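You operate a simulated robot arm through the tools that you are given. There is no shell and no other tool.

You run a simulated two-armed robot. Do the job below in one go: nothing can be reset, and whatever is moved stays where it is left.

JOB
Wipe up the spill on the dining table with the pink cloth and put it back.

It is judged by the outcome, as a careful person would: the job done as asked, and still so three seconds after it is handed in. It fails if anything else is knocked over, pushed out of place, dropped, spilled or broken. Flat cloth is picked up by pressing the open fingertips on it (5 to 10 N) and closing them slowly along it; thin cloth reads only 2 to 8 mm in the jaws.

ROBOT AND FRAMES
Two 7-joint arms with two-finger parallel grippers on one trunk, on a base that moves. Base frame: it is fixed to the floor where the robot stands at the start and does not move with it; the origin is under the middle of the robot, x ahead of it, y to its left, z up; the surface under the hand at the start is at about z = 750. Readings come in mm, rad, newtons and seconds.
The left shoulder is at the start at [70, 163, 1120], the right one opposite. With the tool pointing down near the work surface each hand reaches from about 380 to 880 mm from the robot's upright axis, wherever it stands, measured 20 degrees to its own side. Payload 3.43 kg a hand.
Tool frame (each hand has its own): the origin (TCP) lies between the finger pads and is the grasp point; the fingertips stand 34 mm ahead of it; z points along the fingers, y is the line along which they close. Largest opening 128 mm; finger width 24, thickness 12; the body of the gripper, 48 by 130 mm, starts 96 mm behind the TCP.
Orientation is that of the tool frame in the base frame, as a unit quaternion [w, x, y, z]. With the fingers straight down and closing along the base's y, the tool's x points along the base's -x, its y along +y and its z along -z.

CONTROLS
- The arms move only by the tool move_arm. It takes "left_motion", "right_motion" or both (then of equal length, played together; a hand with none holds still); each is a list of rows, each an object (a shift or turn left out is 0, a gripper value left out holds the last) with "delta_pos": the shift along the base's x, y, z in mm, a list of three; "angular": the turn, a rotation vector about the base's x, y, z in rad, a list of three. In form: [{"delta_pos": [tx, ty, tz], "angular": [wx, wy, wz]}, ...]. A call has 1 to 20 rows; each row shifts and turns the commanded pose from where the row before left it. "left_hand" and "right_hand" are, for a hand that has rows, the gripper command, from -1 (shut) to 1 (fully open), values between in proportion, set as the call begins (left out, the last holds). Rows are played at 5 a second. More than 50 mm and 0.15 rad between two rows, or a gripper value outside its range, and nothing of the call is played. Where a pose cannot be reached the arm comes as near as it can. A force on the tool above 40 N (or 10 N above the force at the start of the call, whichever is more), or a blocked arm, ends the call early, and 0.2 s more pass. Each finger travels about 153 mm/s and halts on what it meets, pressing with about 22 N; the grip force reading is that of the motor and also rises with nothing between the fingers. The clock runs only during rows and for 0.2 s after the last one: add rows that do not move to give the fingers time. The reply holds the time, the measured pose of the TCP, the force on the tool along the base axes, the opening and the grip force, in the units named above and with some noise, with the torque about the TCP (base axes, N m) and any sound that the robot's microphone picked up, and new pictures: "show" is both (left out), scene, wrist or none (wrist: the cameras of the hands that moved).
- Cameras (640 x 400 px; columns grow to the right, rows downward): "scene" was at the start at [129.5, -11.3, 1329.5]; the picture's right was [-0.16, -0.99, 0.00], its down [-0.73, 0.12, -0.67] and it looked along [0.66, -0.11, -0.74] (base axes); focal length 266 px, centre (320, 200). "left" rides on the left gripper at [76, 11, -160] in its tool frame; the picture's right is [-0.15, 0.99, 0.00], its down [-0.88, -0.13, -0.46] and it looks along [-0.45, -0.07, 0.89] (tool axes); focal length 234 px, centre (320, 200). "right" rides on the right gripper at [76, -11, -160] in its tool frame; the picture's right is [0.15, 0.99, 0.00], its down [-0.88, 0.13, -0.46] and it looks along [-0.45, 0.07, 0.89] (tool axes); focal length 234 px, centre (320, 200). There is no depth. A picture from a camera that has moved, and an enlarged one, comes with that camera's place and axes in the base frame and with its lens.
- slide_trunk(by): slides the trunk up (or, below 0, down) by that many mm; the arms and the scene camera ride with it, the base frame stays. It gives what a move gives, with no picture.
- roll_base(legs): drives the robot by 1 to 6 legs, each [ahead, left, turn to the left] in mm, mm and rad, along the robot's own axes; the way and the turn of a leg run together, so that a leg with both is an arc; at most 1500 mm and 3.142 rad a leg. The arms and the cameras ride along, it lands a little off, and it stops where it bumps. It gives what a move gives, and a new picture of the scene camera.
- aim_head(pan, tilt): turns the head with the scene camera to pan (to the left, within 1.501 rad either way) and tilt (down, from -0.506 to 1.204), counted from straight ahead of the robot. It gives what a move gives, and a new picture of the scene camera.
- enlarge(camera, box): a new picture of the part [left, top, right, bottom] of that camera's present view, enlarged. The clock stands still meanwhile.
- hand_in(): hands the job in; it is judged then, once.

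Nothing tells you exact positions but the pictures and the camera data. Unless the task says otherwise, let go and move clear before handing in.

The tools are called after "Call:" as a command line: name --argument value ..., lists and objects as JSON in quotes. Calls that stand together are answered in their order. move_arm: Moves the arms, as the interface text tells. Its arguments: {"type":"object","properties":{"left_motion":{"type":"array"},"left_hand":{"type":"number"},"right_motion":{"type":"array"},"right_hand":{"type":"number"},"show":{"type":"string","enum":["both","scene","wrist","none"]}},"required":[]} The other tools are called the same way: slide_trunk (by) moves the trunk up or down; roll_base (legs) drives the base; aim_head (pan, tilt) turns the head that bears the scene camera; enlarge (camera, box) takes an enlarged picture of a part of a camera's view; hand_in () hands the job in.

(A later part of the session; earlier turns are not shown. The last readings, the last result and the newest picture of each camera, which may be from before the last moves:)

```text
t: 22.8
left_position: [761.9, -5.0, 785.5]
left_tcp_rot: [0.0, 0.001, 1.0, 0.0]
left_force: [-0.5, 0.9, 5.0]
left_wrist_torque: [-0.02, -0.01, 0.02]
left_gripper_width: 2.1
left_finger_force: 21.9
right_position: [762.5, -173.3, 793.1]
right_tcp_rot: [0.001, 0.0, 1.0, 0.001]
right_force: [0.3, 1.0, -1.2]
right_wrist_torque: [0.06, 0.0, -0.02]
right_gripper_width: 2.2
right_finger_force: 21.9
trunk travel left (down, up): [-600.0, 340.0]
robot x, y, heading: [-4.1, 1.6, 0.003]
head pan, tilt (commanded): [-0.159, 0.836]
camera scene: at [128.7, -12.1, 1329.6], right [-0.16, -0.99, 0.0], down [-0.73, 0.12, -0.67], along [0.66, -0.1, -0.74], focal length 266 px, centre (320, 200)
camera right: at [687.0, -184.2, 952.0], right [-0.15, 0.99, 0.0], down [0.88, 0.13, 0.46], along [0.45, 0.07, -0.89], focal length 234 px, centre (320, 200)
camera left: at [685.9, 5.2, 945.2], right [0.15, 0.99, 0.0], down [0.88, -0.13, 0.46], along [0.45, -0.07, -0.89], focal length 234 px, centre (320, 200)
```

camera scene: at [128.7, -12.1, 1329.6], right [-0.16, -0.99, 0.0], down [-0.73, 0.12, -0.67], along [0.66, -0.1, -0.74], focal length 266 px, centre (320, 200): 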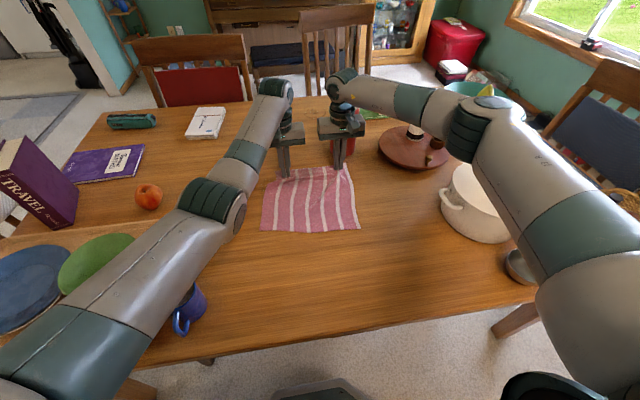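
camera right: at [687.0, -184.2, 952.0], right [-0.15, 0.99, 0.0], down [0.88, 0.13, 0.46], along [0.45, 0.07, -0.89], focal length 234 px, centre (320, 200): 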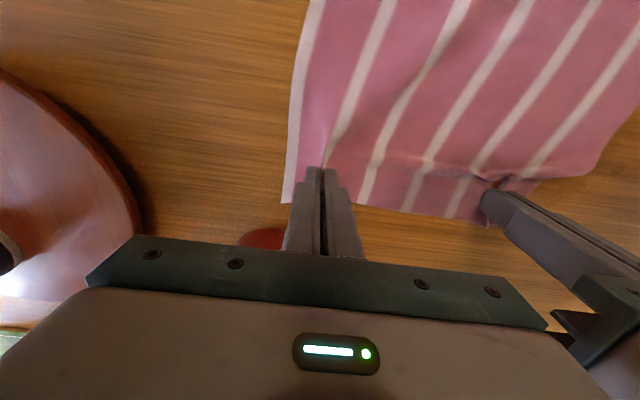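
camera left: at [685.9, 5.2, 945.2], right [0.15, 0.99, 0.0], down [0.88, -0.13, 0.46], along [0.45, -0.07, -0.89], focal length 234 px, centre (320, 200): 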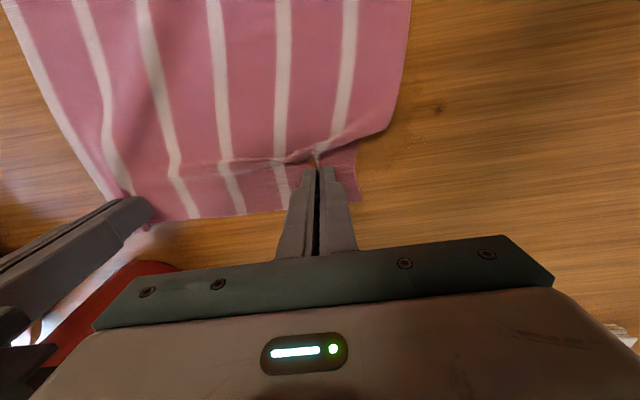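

Most of the spill area is now behind or under the cloth, and I see one small dark speck to the left of the cloth. I'll look closer at it and at the wiped area.

Call:
enlarge --camera "left" --box '[330, 60, 490, 160]'

Call:
enlarge --camera "scene" --box '[220, 140, 380, 240]'

```text
4.00 times, centred on (410, 110) of left
camera zoom: at [685.9, 5.2, 945.2], right [0.15, 0.99, 0.0], down [0.88, -0.13, 0.46], along [0.45, -0.07, -0.89], focal length 937 px, centre (-40, 560)
```

zoom: 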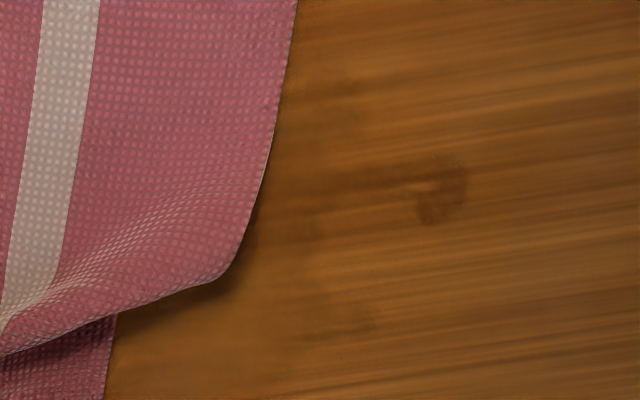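

```text
4.00 times, centred on (300, 190) of scene
camera zoom: at [128.7, -12.1, 1329.6], right [-0.16, -0.99, 0.0], down [-0.73, 0.12, -0.67], along [0.66, -0.1, -0.74], focal length 1064 px, centre (400, 240)
```

zoom: 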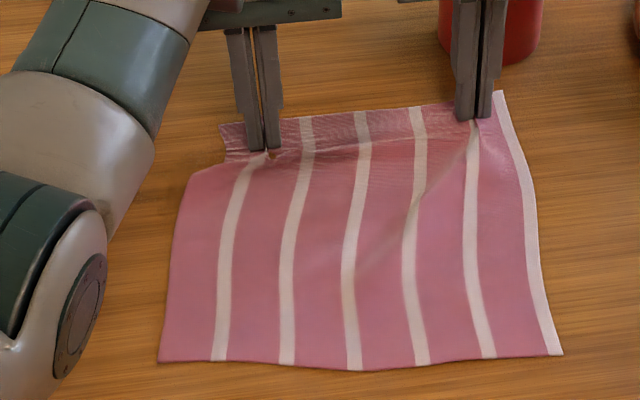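

A small patch remains around (718, 93), left of where my strokes ended, and pressure was light on some lines. I'll lift a little, go to its near left side and rub again over a wider range with more pressure.

Call:
move_arm --left_motion '[{"delta_pos": [0, 0, 20]}, {"delta_pos": [-18, 30, 0]}, {"delta_pos": [-18, 30, 0]}, {"delta_pos": [-18, 30, 0]}, {"delta_pos": [-18, 30, 0]}, {"delta_pos": [0, 0, -10]}, {"delta_pos": [0, 0, -8]}, {"delta_pos": [0, 0, -2.5]}, {"delta_pos": [0, 0, 0]}]' --right_motion '[{"delta_pos": [0, 0, 20]}, {"delta_pos": [-18, 30, 0]}, {"delta_pos": [-18, 30, 0]}, {"delta_pos": [-18, 30, 0]}, {"delta_pos": [-18, 30, 0]}, {"delta_pos": [0, 0, -10]}, {"delta_pos": [0, 0, -8]}, {"delta_pos": [0, 0, 0]}, {"delta_pos": [0, 0, 0]}]' --show "wrist"

```text
t: 24.8
left_position: [689.6, 116.9, 785.9]
left_tcp_rot: [0.0, 0.0, 1.0, 0.0]
left_force: [-1.8, 1.5, 21.4]
left_wrist_torque: [0.0, 0.11, 0.02]
left_gripper_width: 2.1
left_finger_force: 21.9
right_position: [688.4, -50.8, 794.5]
right_tcp_rot: [0.001, -0.001, 1.0, 0.0]
right_force: [-0.6, 0.6, 0.3]
right_wrist_torque: [0.0, -0.01, 0.0]
right_gripper_width: 2.2
right_finger_force: 21.7
trunk travel left (down, up): [-600.0, 340.0]
robot x, y, heading: [-0.5, 0.6, -0.0]
head pan, tilt (commanded): [-0.159, 0.836]
camera right: at [611.9, -62.2, 953.7], right [-0.15, 0.99, 0.0], down [0.88, 0.13, 0.46], along [0.45, 0.07, -0.89], focal length 234 px, centre (320, 200)
camera left: at [612.7, 126.2, 945.8], right [0.15, 0.99, 0.0], down [0.88, -0.13, 0.46], along [0.45, -0.07, -0.89], focal length 234 px, centre (320, 200)
```

right: 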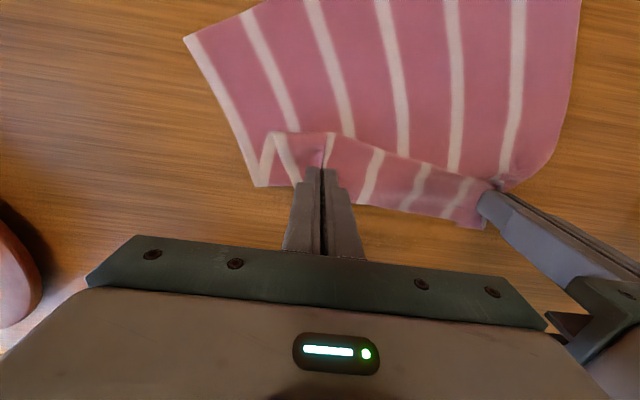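
left: 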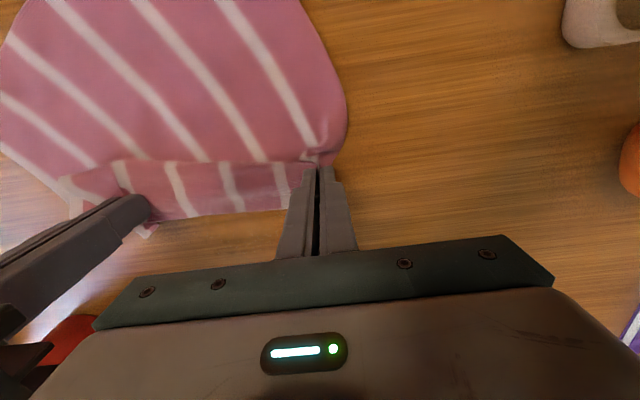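

Pressure is now about 21 N, a bit high. I'll ease off slightly and rub broad lines across the full width, moving forward.

Call:
move_arm --left_motion '[{"delta_pos": [0, 0, 0.7]}, {"delta_pos": [0, -24, 0]}, {"delta_pos": [0, -24, 0]}, {"delta_pos": [0, -24, 0]}, {"delta_pos": [0, -24, 0]}, {"delta_pos": [0, -24, 0]}, {"delta_pos": [14, 0, 0]}, {"delta_pos": [0, 24, 0]}, {"delta_pos": [0, 24, 0]}, {"delta_pos": [0, 24, 0]}, {"delta_pos": [0, 24, 0]}, {"delta_pos": [0, 24, 0]}, {"delta_pos": [14, 0, 0]}, {"delta_pos": [0, -24, 0]}, {"delta_pos": [0, -24, 0]}, {"delta_pos": [0, -24, 0]}, {"delta_pos": [0, -24, 0]}, {"delta_pos": [0, -24, 0]}]' --right_motion '[{"delta_pos": [0, 0, 0]}, {"delta_pos": [0, -24, 0]}, {"delta_pos": [0, -24, 0]}, {"delta_pos": [0, -24, 0]}, {"delta_pos": [0, -24, 0]}, {"delta_pos": [0, -24, 0]}, {"delta_pos": [14, 0, 0]}, {"delta_pos": [0, 24, 0]}, {"delta_pos": [0, 24, 0]}, {"delta_pos": [0, 24, 0]}, {"delta_pos": [0, 24, 0]}, {"delta_pos": [0, 24, 0]}, {"delta_pos": [14, 0, 0]}, {"delta_pos": [0, -24, 0]}, {"delta_pos": [0, -24, 0]}, {"delta_pos": [0, -24, 0]}, {"delta_pos": [0, -24, 0]}, {"delta_pos": [0, -24, 0]}]' --show "none"

Call:
move_arm --left_motion '[{"delta_pos": [14, 0, 0]}, {"delta_pos": [0, 24, 0]}, {"delta_pos": [0, 24, 0]}, {"delta_pos": [0, 24, 0]}, {"delta_pos": [0, 24, 0]}, {"delta_pos": [0, 24, 0]}, {"delta_pos": [14, 0, 0]}, {"delta_pos": [0, -24, 0]}, {"delta_pos": [0, -24, 0]}, {"delta_pos": [0, -24, 0]}, {"delta_pos": [0, -24, 0]}, {"delta_pos": [0, -24, 0]}, {"delta_pos": [14, 0, 0]}, {"delta_pos": [0, 24, 0]}, {"delta_pos": [0, 24, 0]}, {"delta_pos": [0, 24, 0]}, {"delta_pos": [0, 24, 0]}, {"delta_pos": [0, 24, 0]}]' --right_motion '[{"delta_pos": [14, 0, 0]}, {"delta_pos": [0, 24, 0]}, {"delta_pos": [0, 24, 0]}, {"delta_pos": [0, 24, 0]}, {"delta_pos": [0, 24, 0]}, {"delta_pos": [0, 24, 0]}, {"delta_pos": [14, 0, 0]}, {"delta_pos": [0, -24, 0]}, {"delta_pos": [0, -24, 0]}, {"delta_pos": [0, -24, 0]}, {"delta_pos": [0, -24, 0]}, {"delta_pos": [0, -24, 0]}, {"delta_pos": [14, 0, 0]}, {"delta_pos": [0, 24, 0]}, {"delta_pos": [0, 24, 0]}, {"delta_pos": [0, 24, 0]}, {"delta_pos": [0, 24, 0]}, {"delta_pos": [0, 24, 0]}]' --show "both"

```text
t: 28.6
left_position: [718.1, -6.1, 787.9]
left_tcp_rot: [0.0, 0.0, 1.0, 0.0]
left_force: [-2.5, 1.9, 12.9]
left_wrist_torque: [0.05, 0.09, -0.02]
left_gripper_width: 2.1
left_finger_force: 22.1
right_position: [717.9, -174.5, 793.1]
right_tcp_rot: [0.0, 0.001, 1.0, 0.001]
right_force: [-0.2, 2.9, -0.1]
right_wrist_torque: [0.09, -0.01, 0.02]
right_gripper_width: 2.1
right_finger_force: 22.3
trunk travel left (down, up): [-600.0, 340.0]
robot x, y, heading: [-2.2, -1.9, 0.0]
head pan, tilt (commanded): [-0.159, 0.836]
```

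```text
t: 32.4
left_position: [757.8, 114.4, 785.9]
left_tcp_rot: [0.002, 0.001, 1.0, -0.001]
left_force: [0.2, -8.2, 17.5]
left_wrist_torque: [-0.3, 0.02, 0.01]
left_gripper_width: 2.1
left_finger_force: 21.6
right_position: [758.0, -51.5, 795.0]
right_tcp_rot: [0.001, 0.001, 1.0, -0.001]
right_force: [0.2, -0.8, -0.5]
right_wrist_torque: [-0.03, -0.02, -0.04]
right_gripper_width: 1.9
right_finger_force: 21.3
trunk travel left (down, up): [-600.0, 340.0]
robot x, y, heading: [5.0, 0.4, -0.001]
head pan, tilt (commanded): [-0.159, 0.836]
camera scene: at [127.3, -10.9, 1329.8], right [-0.16, -0.99, 0.0], down [-0.73, 0.12, -0.67], along [0.66, -0.11, -0.74], focal length 266 px, centre (320, 200)
camera right: at [683.6, -61.6, 953.6], right [-0.15, 0.99, 0.0], down [0.88, 0.13, 0.46], along [0.45, 0.07, -0.89], focal length 234 px, centre (320, 200)
camera left: at [682.2, 126.0, 946.0], right [0.15, 0.99, 0.0], down [0.88, -0.13, 0.46], along [0.45, -0.07, -0.89], focal length 234 px, centre (320, 200)
```

scene: 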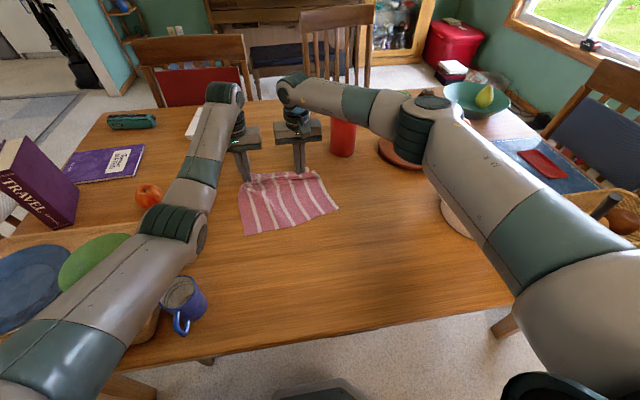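
right: 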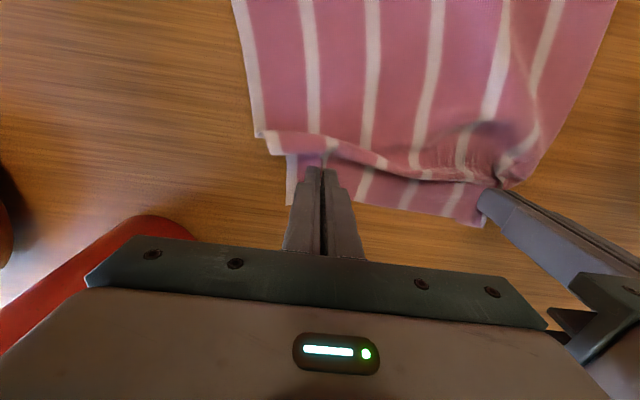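
left: 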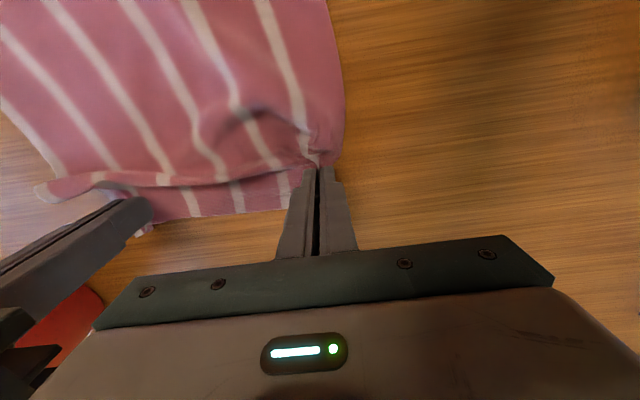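

The broad pass is done with steady pressure. Now I'll lift the cloth clear of the table and bring it back over its own place, so I can see whether the spill is gone.

Call:
move_arm --left_motion '[{"delta_pos": [-10, 0, 30]}, {"delta_pos": [-10, 0, 30]}, {"delta_pos": [-12, -20, 30]}, {"delta_pos": [-12, -20, 30]}, {"delta_pos": [-12, -20, 30]}, {"delta_pos": [-12, -20, 30]}, {"delta_pos": [-12, -20, 30]}, {"delta_pos": [-12, -20, 30]}, {"delta_pos": [-12, -20, 30]}, {"delta_pos": [-12, -20, 15]}, {"delta_pos": [-12, -16, 0]}, {"delta_pos": [-12, 0, 0]}, {"delta_pos": [0, 0, 0]}]' --right_motion '[{"delta_pos": [-10, 0, 30]}, {"delta_pos": [-10, 0, 30]}, {"delta_pos": [-12, -20, 30]}, {"delta_pos": [-12, -20, 30]}, {"delta_pos": [-12, -20, 30]}, {"delta_pos": [-12, -20, 30]}, {"delta_pos": [-12, -20, 30]}, {"delta_pos": [-12, -20, 25]}, {"delta_pos": [-12, -20, 25]}, {"delta_pos": [-12, -20, 15]}, {"delta_pos": [-12, -16, 0]}, {"delta_pos": [-12, 0, 0]}, {"delta_pos": [0, 0, 0]}]'

```text
t: 35.2
left_position: [621.0, -63.5, 1069.4]
left_tcp_rot: [0.0, 0.001, 1.0, 0.0]
left_force: [0.1, -0.5, 0.3]
left_wrist_torque: [-0.02, 0.0, 0.02]
left_gripper_width: 2.0
left_finger_force: 21.8
right_position: [620.2, -230.1, 1067.7]
right_tcp_rot: [0.0, 0.001, 1.0, 0.0]
right_force: [0.5, 0.6, 0.1]
right_wrist_torque: [0.0, 0.01, 0.02]
right_gripper_width: 2.1
right_finger_force: 22.3
trunk travel left (down, up): [-600.0, 340.0]
robot x, y, heading: [1.9, 1.8, 0.003]
head pan, tilt (commanded): [-0.159, 0.836]
camera scene: at [129.9, -11.8, 1329.5], right [-0.16, -0.99, 0.0], down [-0.73, 0.12, -0.67], along [0.66, -0.11, -0.74], focal length 266 px, centre (320, 200)
camera right: at [545.7, -240.3, 1227.6], right [-0.15, 0.99, 0.0], down [0.88, 0.13, 0.46], along [0.45, 0.07, -0.89], focal length 234 px, centre (320, 200)
camera left: at [545.6, -53.0, 1229.3], right [0.15, 0.99, 0.0], down [0.88, -0.13, 0.46], along [0.45, -0.07, -0.89], focal length 234 px, centre (320, 200)
```

scene: 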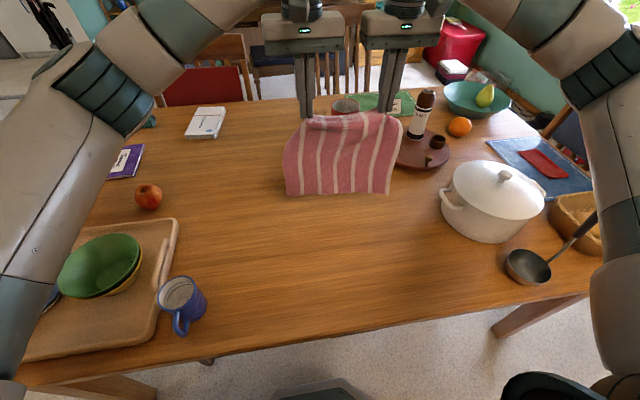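
right: 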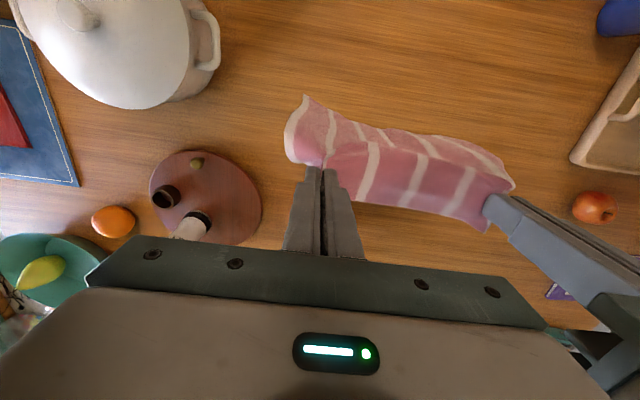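
left: 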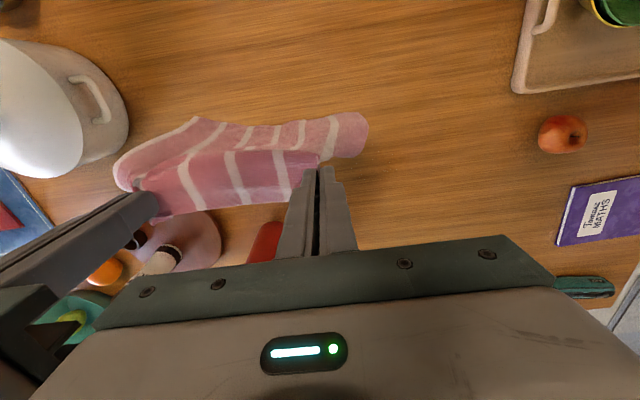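

The cloth hangs neatly between the hands, clear of the table. I'll zoom in on where the spill was.

Call:
enlarge --camera "scene" --box '[210, 145, 330, 220]'

Call:
enlarge --camera "left" --box '[310, 130, 490, 243]'

```text
5.33 times, centred on (270, 182) of scene
camera zoom: at [129.9, -11.8, 1329.5], right [-0.16, -0.99, 0.0], down [-0.73, 0.12, -0.67], along [0.66, -0.11, -0.74], focal length 1418 px, centre (587, 293)
```

zoom: 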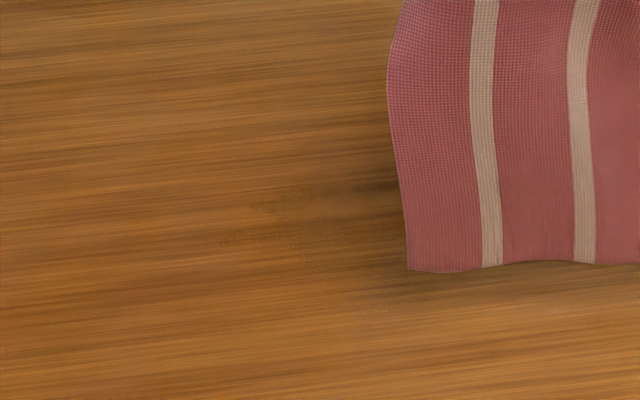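

```text
3.54 times, centred on (400, 186) of left
camera zoom: at [545.6, -53.0, 1229.3], right [0.15, 0.99, 0.0], down [0.88, -0.13, 0.46], along [0.45, -0.07, -0.89], focal length 829 px, centre (37, 248)
```

zoom: 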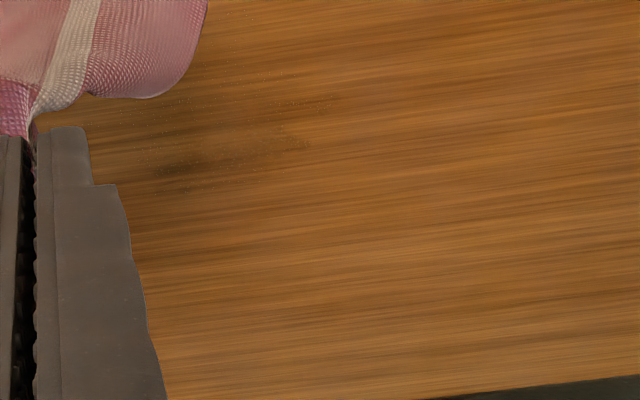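

There are faint specks left around x 640–760, y 15–106, though the cloth's shadow makes it hard to judge. I'll move the hanging cloth aside for a clear look.

Call:
move_arm --left_motion '[{"delta_pos": [-30, -25, 0]}, {"delta_pos": [-30, -25, 0]}, {"delta_pos": [0, 0, 0]}]' --right_motion '[{"delta_pos": [-30, -25, 0]}, {"delta_pos": [-30, -25, 0]}, {"delta_pos": [0, 0, 0]}]' --show "scene"

Call:
enlarge --camera "scene" --box '[225, 150, 321, 210]'

Call:
enlarge --camera "left" --box '[330, 170, 490, 270]'

```text
t: 36.0
left_position: [559.5, -112.5, 1068.5]
left_tcp_rot: [-0.001, -0.001, 1.0, -0.001]
left_force: [0.5, -0.3, 0.4]
left_wrist_torque: [-0.02, 0.02, 0.04]
left_gripper_width: 1.7
left_finger_force: 21.8
right_position: [561.1, -277.1, 1065.7]
right_tcp_rot: [-0.001, 0.0, 1.0, -0.001]
right_force: [0.2, 0.5, 0.1]
right_wrist_torque: [-0.04, 0.02, 0.03]
right_gripper_width: 2.1
right_finger_force: 21.5
trunk travel left (down, up): [-600.0, 340.0]
robot x, y, heading: [2.8, -1.5, -0.002]
head pan, tilt (commanded): [-0.159, 0.836]
camera scene: at [130.8, -9.4, 1329.4], right [-0.16, -0.99, 0.0], down [-0.73, 0.12, -0.67], along [0.66, -0.11, -0.74], focal length 266 px, centre (320, 200)
```

scene: 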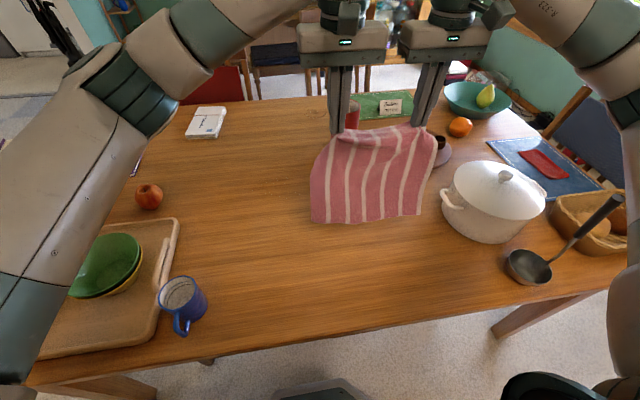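

```text
6.67 times, centred on (273, 180) of scene
camera zoom: at [130.8, -9.4, 1329.4], right [-0.16, -0.99, 0.0], down [-0.73, 0.12, -0.67], along [0.66, -0.11, -0.74], focal length 1773 px, centre (633, 333)
```

zoom: 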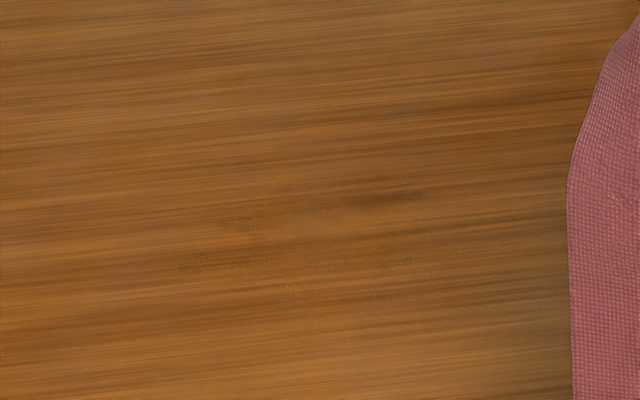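

```text
4.00 times, centred on (410, 220) of left
camera zoom: at [484.4, -101.1, 1229.3], right [0.15, 0.99, 0.0], down [0.88, -0.13, 0.45], along [0.45, -0.07, -0.89], focal length 937 px, centre (-40, 120)
```

zoom: 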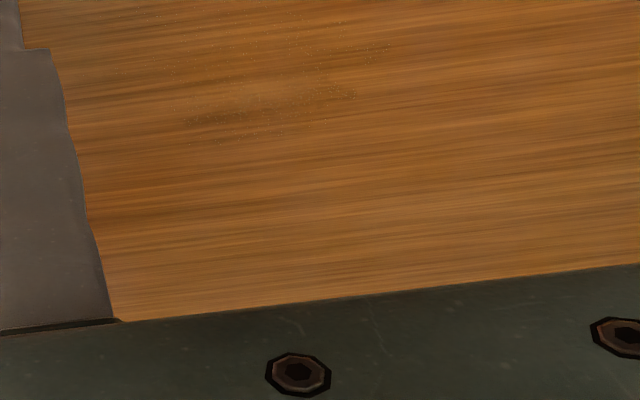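

The puddle itself is gone, but a fine film of specks remains over roughly x 650–760, y -60 to 105. I'll lay the cloth down again just short of that area and do a second, closer-spaced wipe.

Call:
move_arm --left_motion '[{"delta_pos": [-30, 15, 0]}, {"delta_pos": [-30, 15, 0]}, {"delta_pos": [-30, 15, 0]}, {"delta_pos": [0, 0, -25]}, {"delta_pos": [0, 0, -20]}, {"delta_pos": [41, 0, -4]}, {"delta_pos": [39, 0, -10]}, {"delta_pos": [37, 0, -18]}, {"delta_pos": [34, 0, -24]}, {"delta_pos": [29, 0, -29]}, {"delta_pos": [0, 0, -40]}, {"delta_pos": [0, 0, -40]}, {"delta_pos": [0, 0, -40]}, {"delta_pos": [0, 0, -20]}, {"delta_pos": [0, 0, 0]}]' --right_motion '[{"delta_pos": [-30, 15, 0]}, {"delta_pos": [-30, 15, 0]}, {"delta_pos": [-30, 15, 0]}, {"delta_pos": [0, 0, -25]}, {"delta_pos": [0, 0, -20]}, {"delta_pos": [41, 0, -4]}, {"delta_pos": [39, 0, -10]}, {"delta_pos": [37, 0, -18]}, {"delta_pos": [34, 0, -24]}, {"delta_pos": [29, 0, -29]}, {"delta_pos": [0, 0, -40]}, {"delta_pos": [0, 0, -40]}, {"delta_pos": [0, 0, -35]}, {"delta_pos": [0, 0, -18]}, {"delta_pos": [0, 0, 0]}]'

```text
t: 39.2
left_position: [651.5, -67.0, 799.4]
left_tcp_rot: [-0.001, 0.0, 1.0, 0.0]
left_force: [0.4, -0.9, 0.6]
left_wrist_torque: [0.01, 0.02, 0.0]
left_gripper_width: 1.9
left_finger_force: 22.0
right_position: [650.7, -232.3, 805.1]
right_tcp_rot: [-0.001, 0.001, 1.0, 0.0]
right_force: [-0.1, -0.4, -0.6]
right_wrist_torque: [0.04, 0.0, 0.02]
right_gripper_width: 2.2
right_finger_force: 21.6
trunk travel left (down, up): [-600.0, 340.0]
robot x, y, heading: [-0.3, 0.5, -0.002]
head pan, tilt (commanded): [-0.159, 0.836]
camera scene: at [129.5, -11.3, 1329.5], right [-0.16, -0.99, 0.0], down [-0.73, 0.12, -0.67], along [0.66, -0.11, -0.74], focal length 266 px, centre (320, 200)
camera right: at [575.5, -243.2, 963.7], right [-0.15, 0.99, 0.0], down [0.88, 0.13, 0.46], along [0.45, 0.07, -0.89], focal length 234 px, centre (320, 200)
camera left: at [575.3, -56.2, 958.8], right [0.15, 0.99, 0.0], down [0.88, -0.13, 0.46], along [0.45, -0.07, -0.89], focal length 234 px, centre (320, 200)
```

scene: 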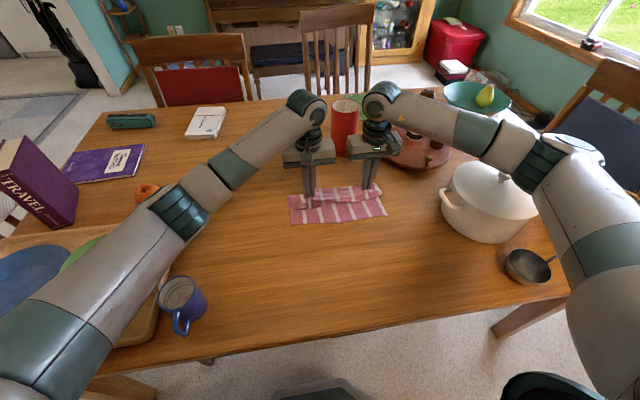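
right: 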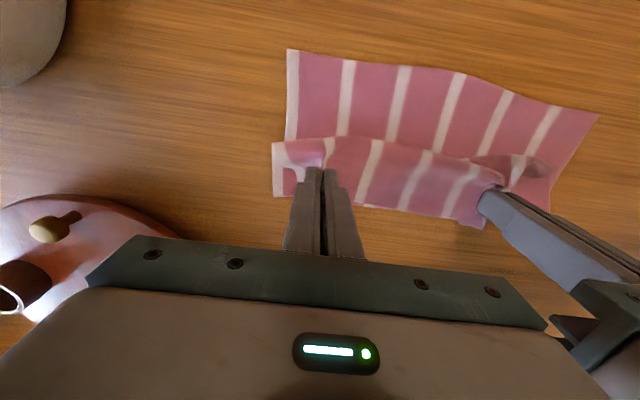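
left: 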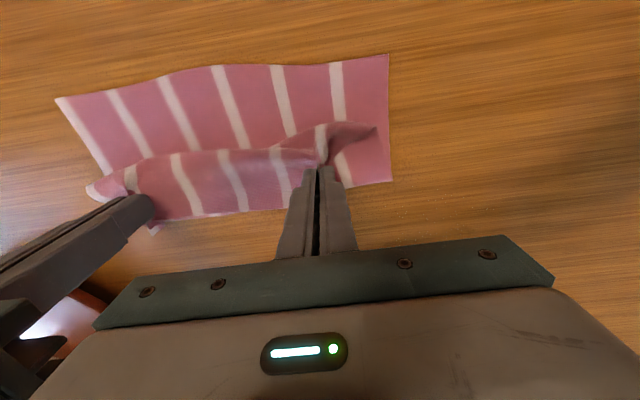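

The cloth is doubled under the fingertips now, which makes a thicker pad. I'll press down and check the force.

Call:
move_arm --left_motion '[{"delta_pos": [0, 0, -6]}, {"delta_pos": [0, 0, -4]}, {"delta_pos": [0, 0, -3]}, {"delta_pos": [0, 0, 0]}]' --right_motion '[{"delta_pos": [0, 0, -6]}, {"delta_pos": [0, 0, -4]}, {"delta_pos": [0, 0, 0]}, {"delta_pos": [0, 0, 0]}]' --show "none"

```text
t: 40.2
left_position: [650.4, -67.3, 787.7]
left_tcp_rot: [0.001, 0.0, 1.0, -0.001]
left_force: [1.6, 0.4, 7.7]
left_wrist_torque: [-0.01, -0.09, 0.03]
left_gripper_width: 2.1
left_finger_force: 21.7
right_position: [649.9, -233.1, 794.2]
right_tcp_rot: [0.001, 0.0, 1.0, 0.0]
right_force: [1.0, -0.9, 0.2]
right_wrist_torque: [0.04, 0.01, 0.03]
right_gripper_width: 2.1
right_finger_force: 21.7
trunk travel left (down, up): [-600.0, 340.0]
robot x, y, heading: [3.0, -1.7, -0.001]
head pan, tilt (commanded): [-0.159, 0.836]
```

Pressure is 8 N. I'll start the second pass with two lines per call, stepping 13 mm forward each time.

Call:
move_arm --left_motion '[{"delta_pos": [0, 22.5, -0.6]}, {"delta_pos": [0, 22.5, 0]}, {"delta_pos": [0, 22.5, 0]}, {"delta_pos": [0, 22.5, 0]}, {"delta_pos": [0, 22.5, 0]}, {"delta_pos": [0, 22.5, 0]}, {"delta_pos": [0, 22.5, 0]}, {"delta_pos": [0, 22.5, 0]}, {"delta_pos": [13, 0, 0]}, {"delta_pos": [0, -22.5, 0]}, {"delta_pos": [0, -22.5, 0]}, {"delta_pos": [0, -22.5, 0]}, {"delta_pos": [0, -22.5, 0]}, {"delta_pos": [0, -22.5, 0]}, {"delta_pos": [0, -22.5, 0]}, {"delta_pos": [0, -22.5, 0]}, {"delta_pos": [0, -22.5, 0]}, {"delta_pos": [13, 0, 0]}]' --right_motion '[{"delta_pos": [0, 22.5, 0]}, {"delta_pos": [0, 22.5, 0]}, {"delta_pos": [0, 22.5, 0]}, {"delta_pos": [0, 22.5, 0]}, {"delta_pos": [0, 22.5, 0]}, {"delta_pos": [0, 22.5, 0]}, {"delta_pos": [0, 22.5, 0]}, {"delta_pos": [0, 22.5, 0]}, {"delta_pos": [13, 0, 0]}, {"delta_pos": [0, -22.5, 0]}, {"delta_pos": [0, -22.5, 0]}, {"delta_pos": [0, -22.5, 0]}, {"delta_pos": [0, -22.5, 0]}, {"delta_pos": [0, -22.5, 0]}, {"delta_pos": [0, -22.5, 0]}, {"delta_pos": [0, -22.5, 0]}, {"delta_pos": [0, -22.5, 0]}, {"delta_pos": [13, 0, 0]}]' --show "wrist"

```text
t: 44.0
left_position: [674.6, -67.7, 787.9]
left_tcp_rot: [0.0, 0.0, 1.0, -0.001]
left_force: [-3.1, -3.0, 13.4]
left_wrist_torque: [-0.07, 0.1, -0.04]
left_gripper_width: 1.9
left_finger_force: 21.9
right_position: [674.7, -231.1, 797.9]
right_tcp_rot: [0.002, 0.0, 1.0, 0.001]
right_force: [0.0, 0.9, -0.3]
right_wrist_torque: [-0.03, 0.0, -0.01]
right_gripper_width: 1.9
right_finger_force: 22.4
trunk travel left (down, up): [-600.0, 340.0]
robot x, y, heading: [0.1, -3.1, 0.004]
head pan, tilt (commanded): [-0.159, 0.836]
camera right: at [599.7, -242.9, 955.3], right [-0.15, 0.99, 0.0], down [0.88, 0.13, 0.46], along [0.45, 0.07, -0.89], focal length 234 px, centre (320, 200)
camera left: at [598.4, -56.0, 947.2], right [0.15, 0.99, 0.0], down [0.88, -0.13, 0.46], along [0.45, -0.07, -0.89], focal length 234 px, centre (320, 200)
```

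right: 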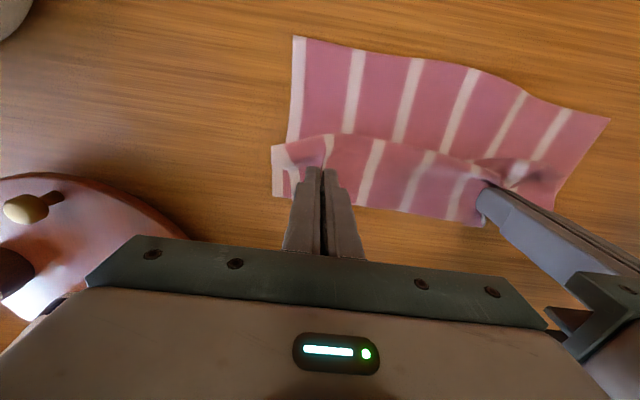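
left: 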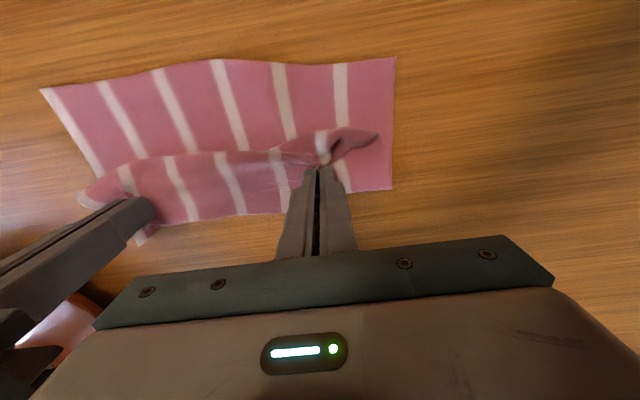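

The cloth pad moves with the hand and the pressure holds around 13 N. I'll continue with the next lines.

Call:
move_arm --left_motion '[{"delta_pos": [0, 22.5, 0]}, {"delta_pos": [0, 22.5, 0]}, {"delta_pos": [0, 22.5, 0]}, {"delta_pos": [0, 22.5, 0]}, {"delta_pos": [0, 22.5, 0]}, {"delta_pos": [0, 22.5, 0]}, {"delta_pos": [0, 22.5, 0]}, {"delta_pos": [0, 22.5, 0]}, {"delta_pos": [13, 0, 0]}, {"delta_pos": [0, -22.5, 0]}, {"delta_pos": [0, -22.5, 0]}, {"delta_pos": [0, -22.5, 0]}, {"delta_pos": [0, -22.5, 0]}, {"delta_pos": [0, -22.5, 0]}, {"delta_pos": [0, -22.5, 0]}, {"delta_pos": [0, -22.5, 0]}, {"delta_pos": [0, -22.5, 0]}, {"delta_pos": [13, 0, 0]}]' --right_motion '[{"delta_pos": [0, 22.5, 0]}, {"delta_pos": [0, 22.5, 0]}, {"delta_pos": [0, 22.5, 0]}, {"delta_pos": [0, 22.5, 0]}, {"delta_pos": [0, 22.5, 0]}, {"delta_pos": [0, 22.5, 0]}, {"delta_pos": [0, 22.5, 0]}, {"delta_pos": [0, 22.5, 0]}, {"delta_pos": [13, 0, 0]}, {"delta_pos": [0, -22.5, 0]}, {"delta_pos": [0, -22.5, 0]}, {"delta_pos": [0, -22.5, 0]}, {"delta_pos": [0, -22.5, 0]}, {"delta_pos": [0, -22.5, 0]}, {"delta_pos": [0, -22.5, 0]}, {"delta_pos": [0, -22.5, 0]}, {"delta_pos": [0, -22.5, 0]}, {"delta_pos": [13, 0, 0]}]' --show "none"

Call:
move_arm --left_motion '[{"delta_pos": [0, 22.5, 0]}, {"delta_pos": [0, 22.5, 0]}, {"delta_pos": [0, 22.5, 0]}, {"delta_pos": [0, 22.5, 0]}, {"delta_pos": [0, 22.5, 0]}, {"delta_pos": [0, 22.5, 0]}, {"delta_pos": [0, 22.5, 0]}, {"delta_pos": [0, 22.5, 0]}, {"delta_pos": [13, 0, 0]}, {"delta_pos": [0, -22.5, 0]}, {"delta_pos": [0, -22.5, 0]}, {"delta_pos": [0, -22.5, 0]}, {"delta_pos": [0, -22.5, 0]}, {"delta_pos": [0, -22.5, 0]}, {"delta_pos": [0, -22.5, 0]}, {"delta_pos": [0, -22.5, 0]}, {"delta_pos": [0, -22.5, 0]}, {"delta_pos": [13, 0, 0]}]' --right_motion '[{"delta_pos": [0, 22.5, 0]}, {"delta_pos": [0, 22.5, 0]}, {"delta_pos": [0, 22.5, 0]}, {"delta_pos": [0, 22.5, 0]}, {"delta_pos": [0, 22.5, 0]}, {"delta_pos": [0, 22.5, 0]}, {"delta_pos": [0, 22.5, 0]}, {"delta_pos": [0, 22.5, 0]}, {"delta_pos": [13, 0, 0]}, {"delta_pos": [0, -22.5, 0]}, {"delta_pos": [0, -22.5, 0]}, {"delta_pos": [0, -22.5, 0]}, {"delta_pos": [0, -22.5, 0]}, {"delta_pos": [0, -22.5, 0]}, {"delta_pos": [0, -22.5, 0]}, {"delta_pos": [0, -22.5, 0]}, {"delta_pos": [0, -22.5, 0]}, {"delta_pos": [13, 0, 0]}]' --show "both"

```text
t: 47.8
left_position: [699.6, -67.9, 786.6]
left_tcp_rot: [0.0, 0.0, 1.0, 0.0]
left_force: [-4.0, -2.0, 18.6]
left_wrist_torque: [-0.06, 0.11, -0.05]
left_gripper_width: 2.1
left_finger_force: 22.2
right_position: [703.0, -232.5, 795.0]
right_tcp_rot: [0.001, 0.0, 1.0, 0.0]
right_force: [0.1, -0.5, 0.6]
right_wrist_torque: [-0.02, -0.01, -0.01]
right_gripper_width: 2.2
right_finger_force: 21.7
trunk travel left (down, up): [-600.0, 340.0]
robot x, y, heading: [-2.7, -0.1, 0.0]
head pan, tilt (commanded): [-0.159, 0.836]
```

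```text
t: 51.6
left_position: [726.8, -69.4, 788.3]
left_tcp_rot: [0.0, 0.001, 1.0, -0.002]
left_force: [-0.7, -0.9, 6.9]
left_wrist_torque: [-0.03, 0.04, 0.01]
left_gripper_width: 2.1
left_finger_force: 22.1
right_position: [727.0, -231.9, 794.7]
right_tcp_rot: [0.0, 0.0, 1.0, -0.001]
right_force: [0.0, 0.3, 0.3]
right_wrist_torque: [0.02, 0.04, -0.02]
right_gripper_width: 2.1
right_finger_force: 22.2
trunk travel left (down, up): [-600.0, 340.0]
robot x, y, heading: [2.8, -0.5, 0.002]
head pan, tilt (commanded): [-0.159, 0.836]
camera scene: at [129.1, -10.5, 1329.5], right [-0.16, -0.99, 0.0], down [-0.73, 0.12, -0.67], along [0.66, -0.11, -0.74], focal length 266 px, centre (320, 200)
camera right: at [652.4, -242.4, 954.8], right [-0.15, 0.99, 0.0], down [0.88, 0.13, 0.46], along [0.45, 0.07, -0.89], focal length 234 px, centre (320, 200)
camera left: at [651.6, -56.7, 947.9], right [0.15, 0.99, 0.0], down [0.88, -0.13, 0.46], along [0.45, -0.07, -0.89], focal length 234 px, centre (320, 200)
```

scene: 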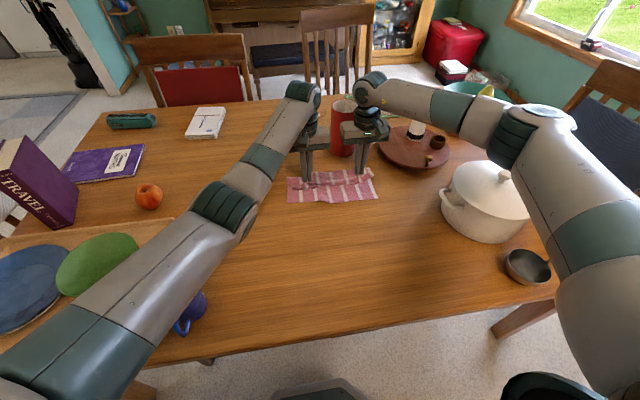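
right: 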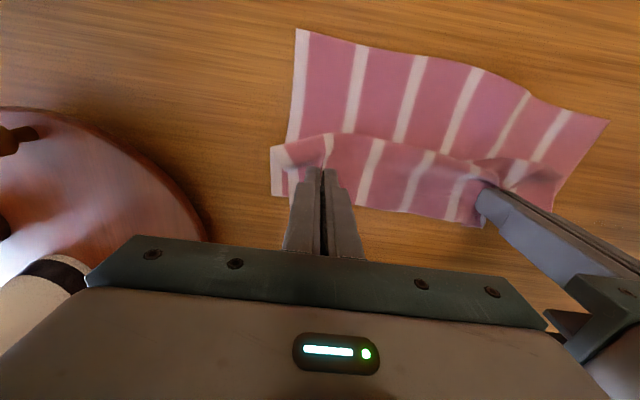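
left: 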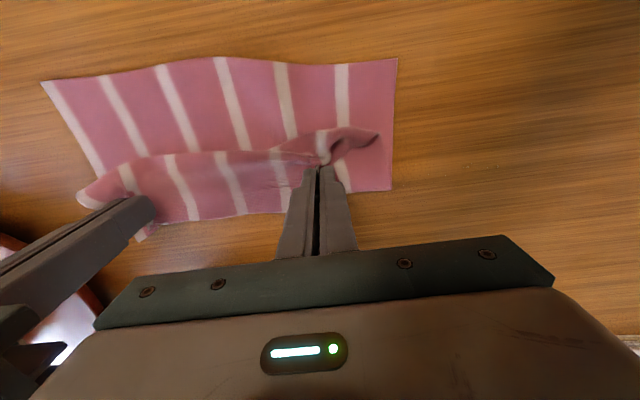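

The pad is holding together well and pressure is 7–18 N. I'll do the remaining forward lines, with the right hand still well short of the red cup.

Call:
move_arm --left_motion '[{"delta_pos": [0, 22.5, -0.4]}, {"delta_pos": [0, 22.5, 0]}, {"delta_pos": [0, 22.5, 0]}, {"delta_pos": [0, 22.5, 0]}, {"delta_pos": [0, 22.5, 0]}, {"delta_pos": [0, 22.5, 0]}, {"delta_pos": [0, 22.5, 0]}, {"delta_pos": [0, 22.5, 0]}, {"delta_pos": [13, 0, 0]}, {"delta_pos": [0, -22.5, 0]}, {"delta_pos": [0, -22.5, 0]}, {"delta_pos": [0, -22.5, 0]}, {"delta_pos": [0, -22.5, 0]}, {"delta_pos": [0, -22.5, 0]}, {"delta_pos": [0, -22.5, 0]}, {"delta_pos": [0, -22.5, 0]}, {"delta_pos": [0, -22.5, 0]}, {"delta_pos": [13, 0, 0]}]' --right_motion '[{"delta_pos": [0, 22.5, 0]}, {"delta_pos": [0, 22.5, 0]}, {"delta_pos": [0, 22.5, 0]}, {"delta_pos": [0, 22.5, 0]}, {"delta_pos": [0, 22.5, 0]}, {"delta_pos": [0, 22.5, 0]}, {"delta_pos": [0, 22.5, 0]}, {"delta_pos": [0, 22.5, 0]}, {"delta_pos": [13, 0, 0]}, {"delta_pos": [0, -22.5, 0]}, {"delta_pos": [0, -22.5, 0]}, {"delta_pos": [0, -22.5, 0]}, {"delta_pos": [0, -22.5, 0]}, {"delta_pos": [0, -22.5, 0]}, {"delta_pos": [0, -22.5, 0]}, {"delta_pos": [0, -22.5, 0]}, {"delta_pos": [0, -22.5, 0]}, {"delta_pos": [13, 0, 0]}]' --show "none"

Call:
move_arm --left_motion '[{"delta_pos": [0, 22.5, 0]}, {"delta_pos": [0, 22.5, 0]}, {"delta_pos": [0, 22.5, 0]}, {"delta_pos": [0, 22.5, 0]}, {"delta_pos": [0, 22.5, 0]}, {"delta_pos": [0, 22.5, 0]}, {"delta_pos": [0, 22.5, 0]}, {"delta_pos": [0, 22.5, 0]}, {"delta_pos": [12, 0, 0]}, {"delta_pos": [0, -22.5, 0]}, {"delta_pos": [0, -22.5, 0]}, {"delta_pos": [0, -22.5, 0]}, {"delta_pos": [0, -22.5, 0]}, {"delta_pos": [0, -22.5, 0]}, {"delta_pos": [0, -22.5, 0]}, {"delta_pos": [0, -22.5, 0]}]' --right_motion '[{"delta_pos": [0, 22.5, 0]}, {"delta_pos": [0, 22.5, 0]}, {"delta_pos": [0, 22.5, 0]}, {"delta_pos": [0, 22.5, 0]}, {"delta_pos": [0, 22.5, 0]}, {"delta_pos": [0, 22.5, 0]}, {"delta_pos": [0, 22.5, 0]}, {"delta_pos": [0, 22.5, 0]}, {"delta_pos": [12, 0, 0]}, {"delta_pos": [0, -22.5, 0]}, {"delta_pos": [0, -22.5, 0]}, {"delta_pos": [0, -22.5, 0]}, {"delta_pos": [0, -22.5, 0]}, {"delta_pos": [0, -22.5, 0]}, {"delta_pos": [0, -22.5, 0]}, {"delta_pos": [0, -22.5, 0]}]' --show "both"

```text
t: 55.4
left_position: [754.5, -68.4, 786.9]
left_tcp_rot: [0.001, 0.0, 1.0, -0.001]
left_force: [-2.7, -1.4, 12.5]
left_wrist_torque: [-0.08, 0.11, 0.01]
left_gripper_width: 1.9
left_finger_force: 21.9
right_position: [753.5, -233.8, 794.9]
right_tcp_rot: [0.001, -0.001, 1.0, -0.002]
right_force: [0.2, 0.1, -0.1]
right_wrist_torque: [-0.06, 0.03, 0.0]
right_gripper_width: 2.0
right_finger_force: 21.4
trunk travel left (down, up): [-600.0, 340.0]
robot x, y, heading: [-0.4, 1.3, 0.001]
head pan, tilt (commanded): [-0.159, 0.836]
```

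```text
t: 58.8
left_position: [762.6, -43.9, 786.8]
left_tcp_rot: [0.002, 0.0, 1.0, 0.0]
left_force: [-0.7, 1.1, 15.5]
left_wrist_torque: [0.01, 0.01, -0.01]
left_gripper_width: 2.1
left_finger_force: 21.8
right_position: [765.9, -213.2, 796.2]
right_tcp_rot: [0.001, 0.001, 1.0, 0.0]
right_force: [0.1, 1.3, 0.1]
right_wrist_torque: [0.07, 0.01, 0.01]
right_gripper_width: 1.9
right_finger_force: 21.7
trunk travel left (down, up): [-600.0, 340.0]
robot x, y, heading: [3.9, 3.1, -0.005]
head pan, tilt (commanded): [-0.159, 0.836]
camera scene: at [127.2, -12.3, 1329.8], right [-0.16, -0.99, 0.0], down [-0.73, 0.12, -0.67], along [0.66, -0.1, -0.74], focal length 266 px, centre (320, 200)
camera right: at [690.7, -223.6, 955.8], right [-0.15, 0.99, 0.0], down [0.88, 0.13, 0.46], along [0.45, 0.07, -0.89], focal length 234 px, centre (320, 200)
camera left: at [687.2, -34.2, 947.5], right [0.15, 0.99, 0.0], down [0.88, -0.13, 0.46], along [0.45, -0.07, -0.89], focal length 234 px, centre (320, 200)
```

scene: 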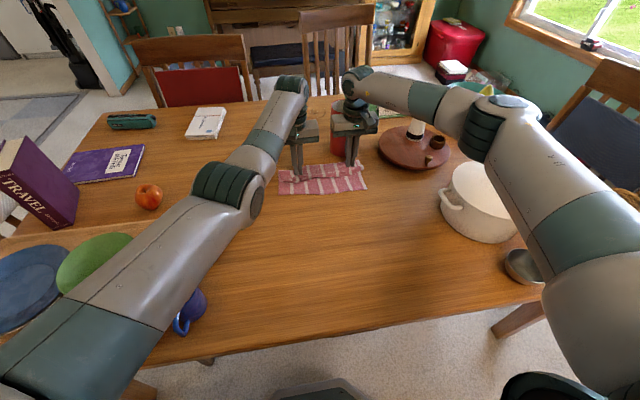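
right: 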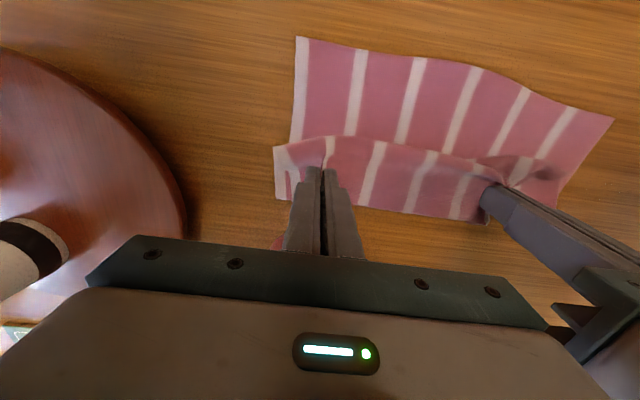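
left: 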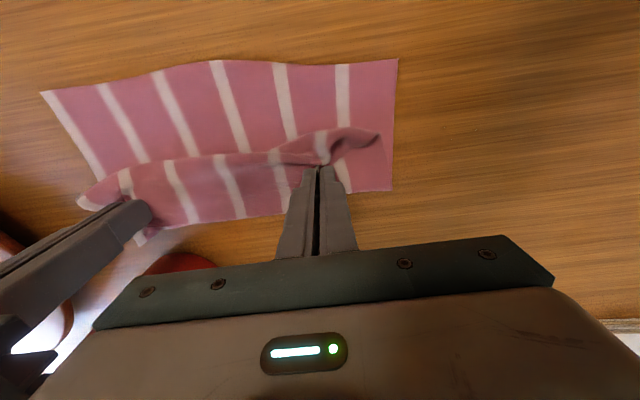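

The second pass is complete. I'll lift the cloth up and back out of the way to inspect the table again.

Call:
move_arm --left_motion '[{"delta_pos": [-5, 0, 30]}, {"delta_pos": [-5, 0, 30]}, {"delta_pos": [-22, -8, 28]}, {"delta_pos": [-22, -8, 28]}, {"delta_pos": [-22, -8, 28]}, {"delta_pos": [-22, -8, 28]}, {"delta_pos": [-22, -8, 28]}, {"delta_pos": [-22, -8, 28]}, {"delta_pos": [-22, -8, 28]}, {"delta_pos": [-22, -8, 26]}, {"delta_pos": [-18, -5, 0]}, {"delta_pos": [0, 0, 0]}]' --right_motion '[{"delta_pos": [-5, 0, 30]}, {"delta_pos": [-5, 0, 30]}, {"delta_pos": [-22, -8, 28]}, {"delta_pos": [-22, -8, 28]}, {"delta_pos": [-22, -8, 28]}, {"delta_pos": [-22, -8, 28]}, {"delta_pos": [-22, -8, 28]}, {"delta_pos": [-22, -8, 28]}, {"delta_pos": [-22, -8, 28]}, {"delta_pos": [-22, -8, 18]}, {"delta_pos": [-18, -5, 0]}, {"delta_pos": [0, 0, 0]}]' --show "both"

Call:
enlarge --camera "scene" --box '[225, 150, 321, 210]'

Call:
enlarge --camera "left" --box '[330, 140, 490, 240]'

```text
t: 61.4
left_position: [563.3, -113.9, 1068.6]
left_tcp_rot: [-0.001, 0.0, 1.0, 0.0]
left_force: [-0.4, -0.9, 0.3]
left_wrist_torque: [-0.01, 0.0, -0.03]
left_gripper_width: 2.0
left_finger_force: 21.7
right_position: [562.4, -279.5, 1069.4]
right_tcp_rot: [0.001, 0.0, 1.0, 0.0]
right_force: [0.6, 0.4, 0.5]
right_wrist_torque: [0.0, 0.01, 0.0]
right_gripper_width: 2.2
right_finger_force: 22.1
trunk travel left (down, up): [-600.0, 340.0]
robot x, y, heading: [0.7, -1.0, 0.001]
head pan, tilt (commanded): [-0.159, 0.836]
camera scene: at [129.9, -11.0, 1329.5], right [-0.16, -0.99, 0.0], down [-0.73, 0.12, -0.67], along [0.66, -0.11, -0.74], focal length 266 px, centre (320, 200)
camera right: at [486.4, -290.7, 1228.4], right [-0.15, 0.99, 0.0], down [0.88, 0.13, 0.46], along [0.45, 0.07, -0.89], focal length 234 px, centre (320, 200)
camera left: at [487.7, -103.4, 1228.3], right [0.15, 0.99, 0.0], down [0.88, -0.13, 0.45], along [0.45, -0.07, -0.89], focal length 234 px, centre (320, 200)
```

scene: 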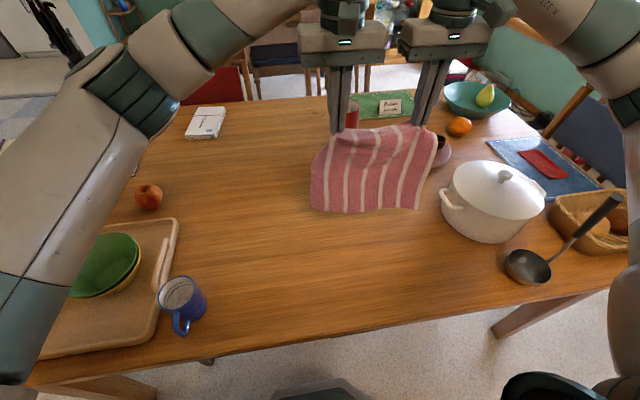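
right: 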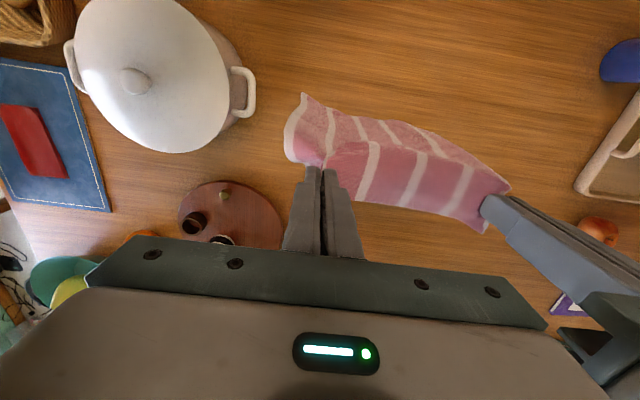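
left: 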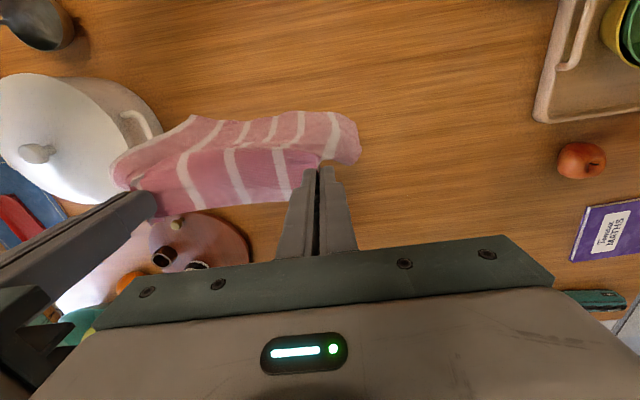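

```text
6.67 times, centred on (273, 180) of scene
camera zoom: at [129.9, -11.0, 1329.5], right [-0.16, -0.99, 0.0], down [-0.73, 0.12, -0.67], along [0.66, -0.11, -0.74], focal length 1773 px, centre (633, 333)
```

zoom: 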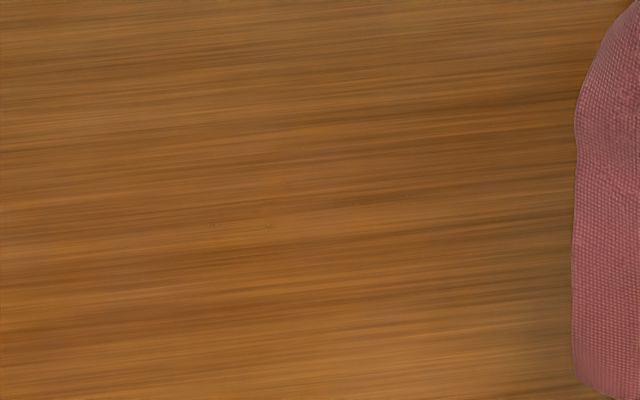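

```text
4.00 times, centred on (410, 190) of left
camera zoom: at [487.7, -103.4, 1228.3], right [0.15, 0.99, 0.0], down [0.88, -0.13, 0.45], along [0.45, -0.07, -0.89], focal length 937 px, centre (-40, 240)
```

zoom: 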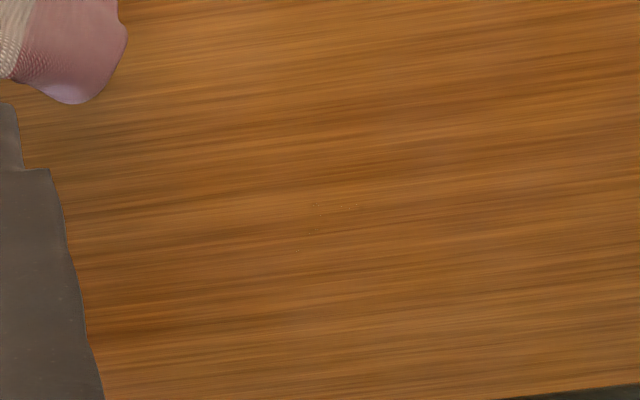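

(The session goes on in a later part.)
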